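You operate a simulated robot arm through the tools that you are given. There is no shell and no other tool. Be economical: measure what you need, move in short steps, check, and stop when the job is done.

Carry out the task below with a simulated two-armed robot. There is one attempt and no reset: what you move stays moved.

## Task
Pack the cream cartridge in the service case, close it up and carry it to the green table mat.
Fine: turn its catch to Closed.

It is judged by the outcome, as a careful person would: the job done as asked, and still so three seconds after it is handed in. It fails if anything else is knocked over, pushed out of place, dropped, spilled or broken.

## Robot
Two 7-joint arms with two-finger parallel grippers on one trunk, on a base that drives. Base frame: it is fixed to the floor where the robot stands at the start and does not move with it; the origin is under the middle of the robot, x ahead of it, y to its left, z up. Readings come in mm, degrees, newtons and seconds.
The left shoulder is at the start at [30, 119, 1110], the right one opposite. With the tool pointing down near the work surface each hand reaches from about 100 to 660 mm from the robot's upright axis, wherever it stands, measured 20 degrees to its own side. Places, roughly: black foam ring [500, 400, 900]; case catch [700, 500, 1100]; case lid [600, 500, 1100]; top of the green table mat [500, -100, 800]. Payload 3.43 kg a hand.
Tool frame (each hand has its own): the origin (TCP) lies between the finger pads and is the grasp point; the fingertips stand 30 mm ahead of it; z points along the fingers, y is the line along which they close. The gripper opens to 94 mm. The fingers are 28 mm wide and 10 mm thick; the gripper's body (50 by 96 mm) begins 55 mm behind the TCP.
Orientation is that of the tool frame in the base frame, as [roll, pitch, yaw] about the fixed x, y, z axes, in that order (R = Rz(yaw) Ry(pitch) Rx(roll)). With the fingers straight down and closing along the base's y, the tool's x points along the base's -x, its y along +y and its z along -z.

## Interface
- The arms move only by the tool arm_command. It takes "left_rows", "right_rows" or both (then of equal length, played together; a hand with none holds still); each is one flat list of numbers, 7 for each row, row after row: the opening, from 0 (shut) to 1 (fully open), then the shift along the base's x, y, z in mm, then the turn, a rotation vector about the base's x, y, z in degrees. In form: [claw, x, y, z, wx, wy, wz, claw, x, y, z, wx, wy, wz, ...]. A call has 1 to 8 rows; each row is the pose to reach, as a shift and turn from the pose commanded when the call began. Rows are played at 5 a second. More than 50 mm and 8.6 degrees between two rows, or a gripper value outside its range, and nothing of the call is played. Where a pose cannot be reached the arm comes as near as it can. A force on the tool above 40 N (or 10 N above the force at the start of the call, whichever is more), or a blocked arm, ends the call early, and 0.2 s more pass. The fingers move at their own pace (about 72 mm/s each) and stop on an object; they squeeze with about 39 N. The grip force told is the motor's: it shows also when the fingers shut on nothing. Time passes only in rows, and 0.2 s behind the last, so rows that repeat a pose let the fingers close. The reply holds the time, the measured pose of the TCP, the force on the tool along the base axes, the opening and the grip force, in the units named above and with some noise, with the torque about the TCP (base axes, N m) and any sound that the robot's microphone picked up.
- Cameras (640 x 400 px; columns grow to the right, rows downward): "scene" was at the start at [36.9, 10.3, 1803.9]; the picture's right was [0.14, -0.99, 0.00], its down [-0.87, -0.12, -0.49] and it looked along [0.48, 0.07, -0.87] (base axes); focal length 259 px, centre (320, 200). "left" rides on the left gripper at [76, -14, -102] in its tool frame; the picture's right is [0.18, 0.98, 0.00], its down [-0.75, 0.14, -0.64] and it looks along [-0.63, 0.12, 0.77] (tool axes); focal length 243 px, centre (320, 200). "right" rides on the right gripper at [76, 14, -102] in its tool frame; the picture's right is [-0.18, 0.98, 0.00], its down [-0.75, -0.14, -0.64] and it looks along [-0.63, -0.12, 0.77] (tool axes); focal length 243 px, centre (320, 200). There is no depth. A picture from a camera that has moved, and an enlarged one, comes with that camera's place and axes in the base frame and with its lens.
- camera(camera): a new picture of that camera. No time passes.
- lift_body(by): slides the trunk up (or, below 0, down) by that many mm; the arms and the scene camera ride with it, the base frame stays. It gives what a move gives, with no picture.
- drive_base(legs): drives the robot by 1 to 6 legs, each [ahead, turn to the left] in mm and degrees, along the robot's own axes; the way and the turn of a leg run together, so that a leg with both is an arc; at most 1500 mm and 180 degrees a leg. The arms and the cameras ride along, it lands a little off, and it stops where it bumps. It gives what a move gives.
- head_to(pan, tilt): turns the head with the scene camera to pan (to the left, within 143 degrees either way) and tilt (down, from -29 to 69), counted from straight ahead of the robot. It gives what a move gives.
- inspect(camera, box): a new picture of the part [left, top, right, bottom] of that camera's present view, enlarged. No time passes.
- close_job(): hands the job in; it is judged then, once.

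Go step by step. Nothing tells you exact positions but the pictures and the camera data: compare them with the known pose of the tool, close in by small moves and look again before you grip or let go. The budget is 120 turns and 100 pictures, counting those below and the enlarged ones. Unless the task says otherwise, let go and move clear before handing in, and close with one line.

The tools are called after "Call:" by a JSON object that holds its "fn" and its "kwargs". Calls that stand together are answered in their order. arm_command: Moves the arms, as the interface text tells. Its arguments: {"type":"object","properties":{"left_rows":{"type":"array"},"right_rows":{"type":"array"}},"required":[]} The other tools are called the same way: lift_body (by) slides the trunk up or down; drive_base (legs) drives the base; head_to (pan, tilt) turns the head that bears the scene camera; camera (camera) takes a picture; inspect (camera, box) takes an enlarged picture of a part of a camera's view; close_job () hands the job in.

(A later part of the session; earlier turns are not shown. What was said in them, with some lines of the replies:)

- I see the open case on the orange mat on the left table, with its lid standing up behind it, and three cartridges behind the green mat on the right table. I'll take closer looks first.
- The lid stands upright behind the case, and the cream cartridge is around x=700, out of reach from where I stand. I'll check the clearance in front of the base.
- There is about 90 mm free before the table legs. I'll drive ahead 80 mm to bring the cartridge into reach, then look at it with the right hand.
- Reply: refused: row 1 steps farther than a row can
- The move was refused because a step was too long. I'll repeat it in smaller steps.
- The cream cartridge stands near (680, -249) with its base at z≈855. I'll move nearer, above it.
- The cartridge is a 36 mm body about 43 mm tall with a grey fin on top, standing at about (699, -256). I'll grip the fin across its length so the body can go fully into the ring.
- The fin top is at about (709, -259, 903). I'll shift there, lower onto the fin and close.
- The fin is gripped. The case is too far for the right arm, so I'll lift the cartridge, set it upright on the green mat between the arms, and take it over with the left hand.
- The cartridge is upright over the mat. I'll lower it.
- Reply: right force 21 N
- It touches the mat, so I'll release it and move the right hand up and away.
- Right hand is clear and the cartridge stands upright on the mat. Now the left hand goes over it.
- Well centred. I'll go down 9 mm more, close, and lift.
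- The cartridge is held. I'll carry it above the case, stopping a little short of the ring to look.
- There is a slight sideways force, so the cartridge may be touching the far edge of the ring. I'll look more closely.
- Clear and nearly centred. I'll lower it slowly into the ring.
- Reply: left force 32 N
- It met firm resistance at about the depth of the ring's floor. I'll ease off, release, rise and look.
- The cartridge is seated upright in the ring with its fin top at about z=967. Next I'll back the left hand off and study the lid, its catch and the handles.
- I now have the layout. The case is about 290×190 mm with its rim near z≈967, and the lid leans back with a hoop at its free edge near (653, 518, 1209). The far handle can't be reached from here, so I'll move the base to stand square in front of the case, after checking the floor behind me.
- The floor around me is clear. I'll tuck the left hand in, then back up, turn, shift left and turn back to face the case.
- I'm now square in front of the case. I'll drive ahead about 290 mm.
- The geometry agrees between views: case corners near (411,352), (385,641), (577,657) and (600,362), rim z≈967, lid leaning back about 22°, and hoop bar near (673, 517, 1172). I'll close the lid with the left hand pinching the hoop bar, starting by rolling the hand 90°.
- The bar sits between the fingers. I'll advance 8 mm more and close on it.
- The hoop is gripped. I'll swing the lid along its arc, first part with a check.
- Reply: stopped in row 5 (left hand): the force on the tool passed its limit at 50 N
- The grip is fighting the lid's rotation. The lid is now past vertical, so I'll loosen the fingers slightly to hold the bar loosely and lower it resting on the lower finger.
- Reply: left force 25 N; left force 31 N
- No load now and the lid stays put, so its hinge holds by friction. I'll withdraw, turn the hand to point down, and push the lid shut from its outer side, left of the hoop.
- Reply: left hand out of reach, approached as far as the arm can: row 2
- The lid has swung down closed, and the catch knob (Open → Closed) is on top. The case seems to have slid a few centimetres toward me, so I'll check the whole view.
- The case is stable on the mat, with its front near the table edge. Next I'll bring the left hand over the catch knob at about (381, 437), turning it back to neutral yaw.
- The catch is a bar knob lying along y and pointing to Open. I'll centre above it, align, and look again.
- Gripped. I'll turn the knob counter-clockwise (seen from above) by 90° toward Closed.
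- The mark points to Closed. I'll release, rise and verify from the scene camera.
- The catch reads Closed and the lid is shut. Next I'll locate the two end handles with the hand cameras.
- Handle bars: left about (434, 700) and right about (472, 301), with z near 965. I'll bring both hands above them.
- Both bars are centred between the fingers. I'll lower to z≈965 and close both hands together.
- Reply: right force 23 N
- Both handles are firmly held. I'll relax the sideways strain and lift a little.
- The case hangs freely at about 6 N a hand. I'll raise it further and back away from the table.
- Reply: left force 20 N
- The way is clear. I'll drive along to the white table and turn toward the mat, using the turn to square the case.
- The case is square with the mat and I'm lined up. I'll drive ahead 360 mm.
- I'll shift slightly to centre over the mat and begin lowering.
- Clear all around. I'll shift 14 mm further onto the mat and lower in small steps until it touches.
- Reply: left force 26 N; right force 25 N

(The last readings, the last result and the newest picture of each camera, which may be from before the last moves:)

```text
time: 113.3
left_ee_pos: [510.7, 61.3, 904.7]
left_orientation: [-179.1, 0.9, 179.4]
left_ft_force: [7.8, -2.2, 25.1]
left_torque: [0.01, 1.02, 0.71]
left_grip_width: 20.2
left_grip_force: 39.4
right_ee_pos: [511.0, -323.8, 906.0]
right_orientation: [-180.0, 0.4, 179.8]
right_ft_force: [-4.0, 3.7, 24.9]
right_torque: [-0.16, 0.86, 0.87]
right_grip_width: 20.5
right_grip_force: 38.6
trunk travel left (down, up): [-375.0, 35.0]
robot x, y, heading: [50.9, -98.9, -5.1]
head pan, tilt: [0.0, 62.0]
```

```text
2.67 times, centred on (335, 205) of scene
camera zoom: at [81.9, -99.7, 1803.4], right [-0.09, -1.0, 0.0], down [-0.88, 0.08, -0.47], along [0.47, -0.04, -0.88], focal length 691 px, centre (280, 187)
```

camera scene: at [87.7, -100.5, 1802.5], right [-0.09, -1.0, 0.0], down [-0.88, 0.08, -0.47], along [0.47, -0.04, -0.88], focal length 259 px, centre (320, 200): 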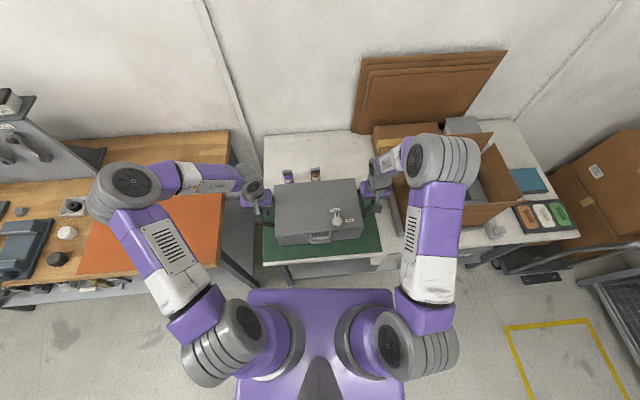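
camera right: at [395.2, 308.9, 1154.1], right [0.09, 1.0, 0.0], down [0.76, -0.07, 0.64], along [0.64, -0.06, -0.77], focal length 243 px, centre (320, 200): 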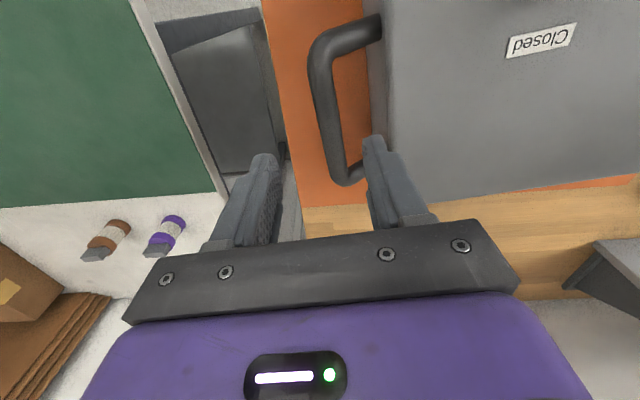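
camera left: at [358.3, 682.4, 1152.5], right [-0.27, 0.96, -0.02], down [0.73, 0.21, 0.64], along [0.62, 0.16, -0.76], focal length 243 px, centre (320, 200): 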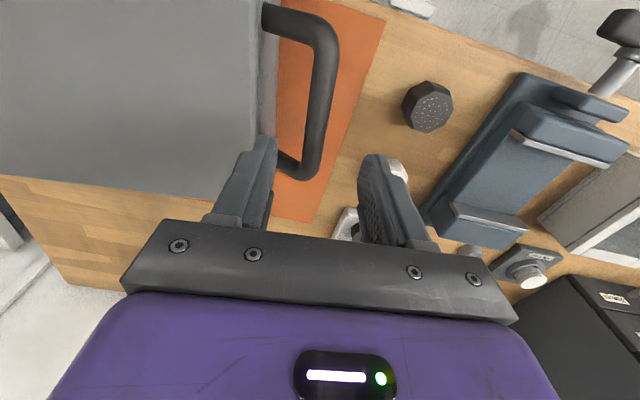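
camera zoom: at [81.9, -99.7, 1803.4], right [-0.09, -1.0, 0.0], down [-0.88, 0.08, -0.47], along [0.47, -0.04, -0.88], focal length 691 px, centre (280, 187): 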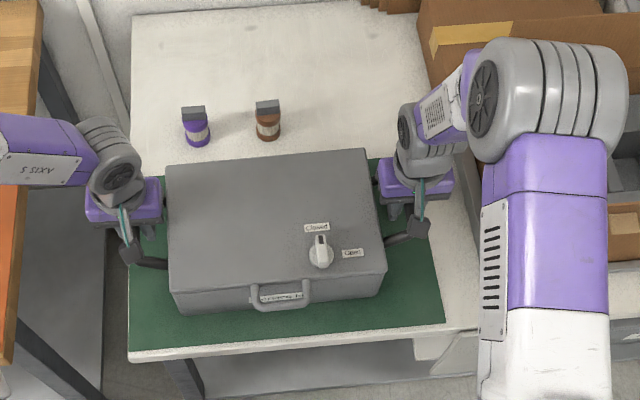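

The case has landed, with equal load on both hands. I'll ease off, open both hands and rise.

Call:
{"fn": "arm_command", "kwargs": {"left_rows": [0, 0, 0, 2, 0, 0, 0, 0.3, 0, 0, 2, 0, 0, 0, 0.5, 0, 0, 2, 0, 0, 0, 0.5, 0, 0, 2, 0, 0, 0, 0.5, 0, 0, 30, 0, 0, 0, 0.5, 0, 0, 70, 0, 0, 0, 0.5, 0, 0, 110, 0, 0, 0, 0.5, 0, 0, 150, 0, 0, 0], "right_rows": [0, 0, 0, 2, 0, 0, 0, 0.3, 0, 0, 2, 0, 0, 0, 0.5, 0, 0, 2, 0, 0, 0, 0.5, 0, 0, 2, 0, 0, 0, 0.5, 0, 0, 30, 0, 0, 0, 0.5, 0, 0, 70, 0, 0, 0, 0.5, 0, 0, 110, 0, 0, 0, 0.5, 0, 0, 150, 0, 0, 0]}}

Call:
{"fn": "camera", "kwargs": {"camera": "scene"}}

```text
time: 115.1
left_ee_pos: [508.9, 63.4, 1051.9]
left_orientation: [-179.2, 0.3, 179.5]
left_ft_force: [0.0, -0.1, 0.6]
left_torque: [-0.03, -0.01, 0.01]
left_grip_width: 47.1
left_grip_force: 0.2
right_ee_pos: [509.2, -323.3, 1053.0]
right_orientation: [-180.0, -0.1, 179.7]
right_ft_force: [-0.4, 0.5, -0.5]
right_torque: [0.02, -0.02, 0.0]
right_grip_width: 47.1
right_grip_force: 0.0
trunk travel left (down, up): [-375.0, 35.0]
robot x, y, heading: [49.2, -98.8, -5.1]
head pan, tilt: [0.0, 62.0]
```

```text
7 pictures are left
camera scene: at [83.7, -100.4, 1802.6], right [-0.09, -1.0, 0.0], down [-0.88, 0.08, -0.47], along [0.47, -0.04, -0.88], focal length 259 px, centre (320, 200)
```

scene: 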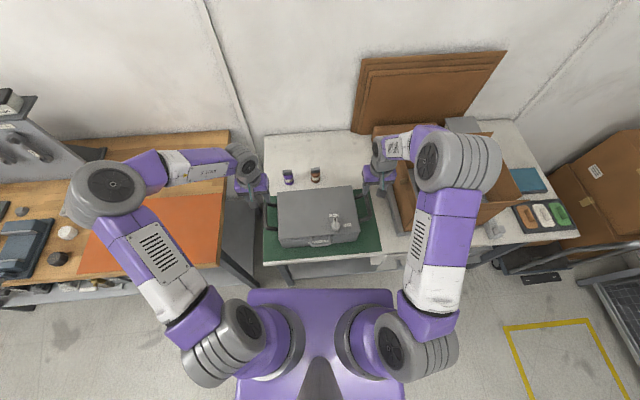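

Both hands are clear. I'll back the robot off a little and take a final look.

Call:
{"fn": "arm_command", "kwargs": {"left_rows": [0.5, 0, 0, 40, 0, 0, 0, 0.5, 0, 0, 80, 0, 0, 0], "right_rows": [0.5, 0, 0, 40, 0, 0, 0, 0.5, 0, 0, 80, 0, 0, 0]}}

Call:
{"fn": "drive_base", "kwargs": {"legs": [[-250, 0]]}}

Call:
{"fn": "inspect", "kwargs": {"camera": "scene", "box": [230, 60, 410, 200]}}

```text
time: 115.7
left_ee_pos: [509.6, 63.3, 1133.3]
left_orientation: [-179.1, 0.4, 179.4]
left_ft_force: [-0.3, -0.6, 0.1]
left_torque: [0.01, -0.01, -0.01]
left_grip_width: 47.3
left_grip_force: 0.1
right_ee_pos: [510.0, -323.0, 1131.3]
right_orientation: [-179.9, -0.1, 179.7]
right_ft_force: [-0.1, 0.3, -0.9]
right_torque: [0.0, 0.01, 0.03]
right_grip_width: 47.2
right_grip_force: 0.1
trunk travel left (down, up): [-375.0, 35.0]
robot x, y, heading: [49.9, -93.7, -5.5]
head pan, tilt: [0.0, 62.0]
```

```text
time: 117.5
left_ee_pos: [264.3, 84.4, 1131.9]
left_orientation: [-179.2, 0.3, 179.3]
left_ft_force: [0.5, 0.1, -1.0]
left_torque: [0.01, -0.04, 0.0]
left_grip_width: 47.0
left_grip_force: 0.2
right_ee_pos: [264.5, -301.7, 1131.0]
right_orientation: [179.9, -0.1, 179.7]
right_ft_force: [-0.2, -0.2, 0.0]
right_torque: [-0.01, -0.02, 0.0]
right_grip_width: 46.8
right_grip_force: 0.0
trunk travel left (down, up): [-375.0, 35.0]
robot x, y, heading: [-198.1, -75.8, -5.2]
head pan, tilt: [0.0, 62.0]
```

```text
2.86 times, centred on (320, 130) of scene
camera zoom: at [-160.0, -77.5, 1802.6], right [-0.09, -1.0, 0.0], down [-0.88, 0.08, -0.47], along [0.47, -0.04, -0.88], focal length 740 px, centre (320, 400)
```

zoom: 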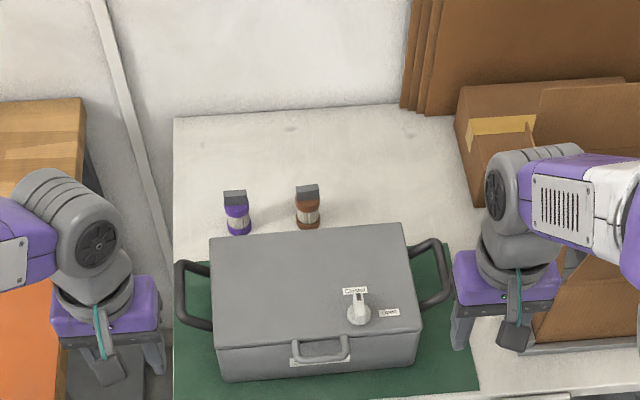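

The case sits closed on the green mat with its catch at Closed, and the other two cartridges are undisturbed. I'm handing in.

Call:
{"fn": "close_job", "kwargs": {}}

```text
The job is handed in.
```

The cream cartridge is packed in the service case, and the closed case is on the green mat with its catch turned to Closed. While I was pulling the lid, the case slid about 45 mm on its orange mat, and the lid then dropped shut on its own. I didn't open it again to check the cartridge, which was upright in its ring before the lid closed.
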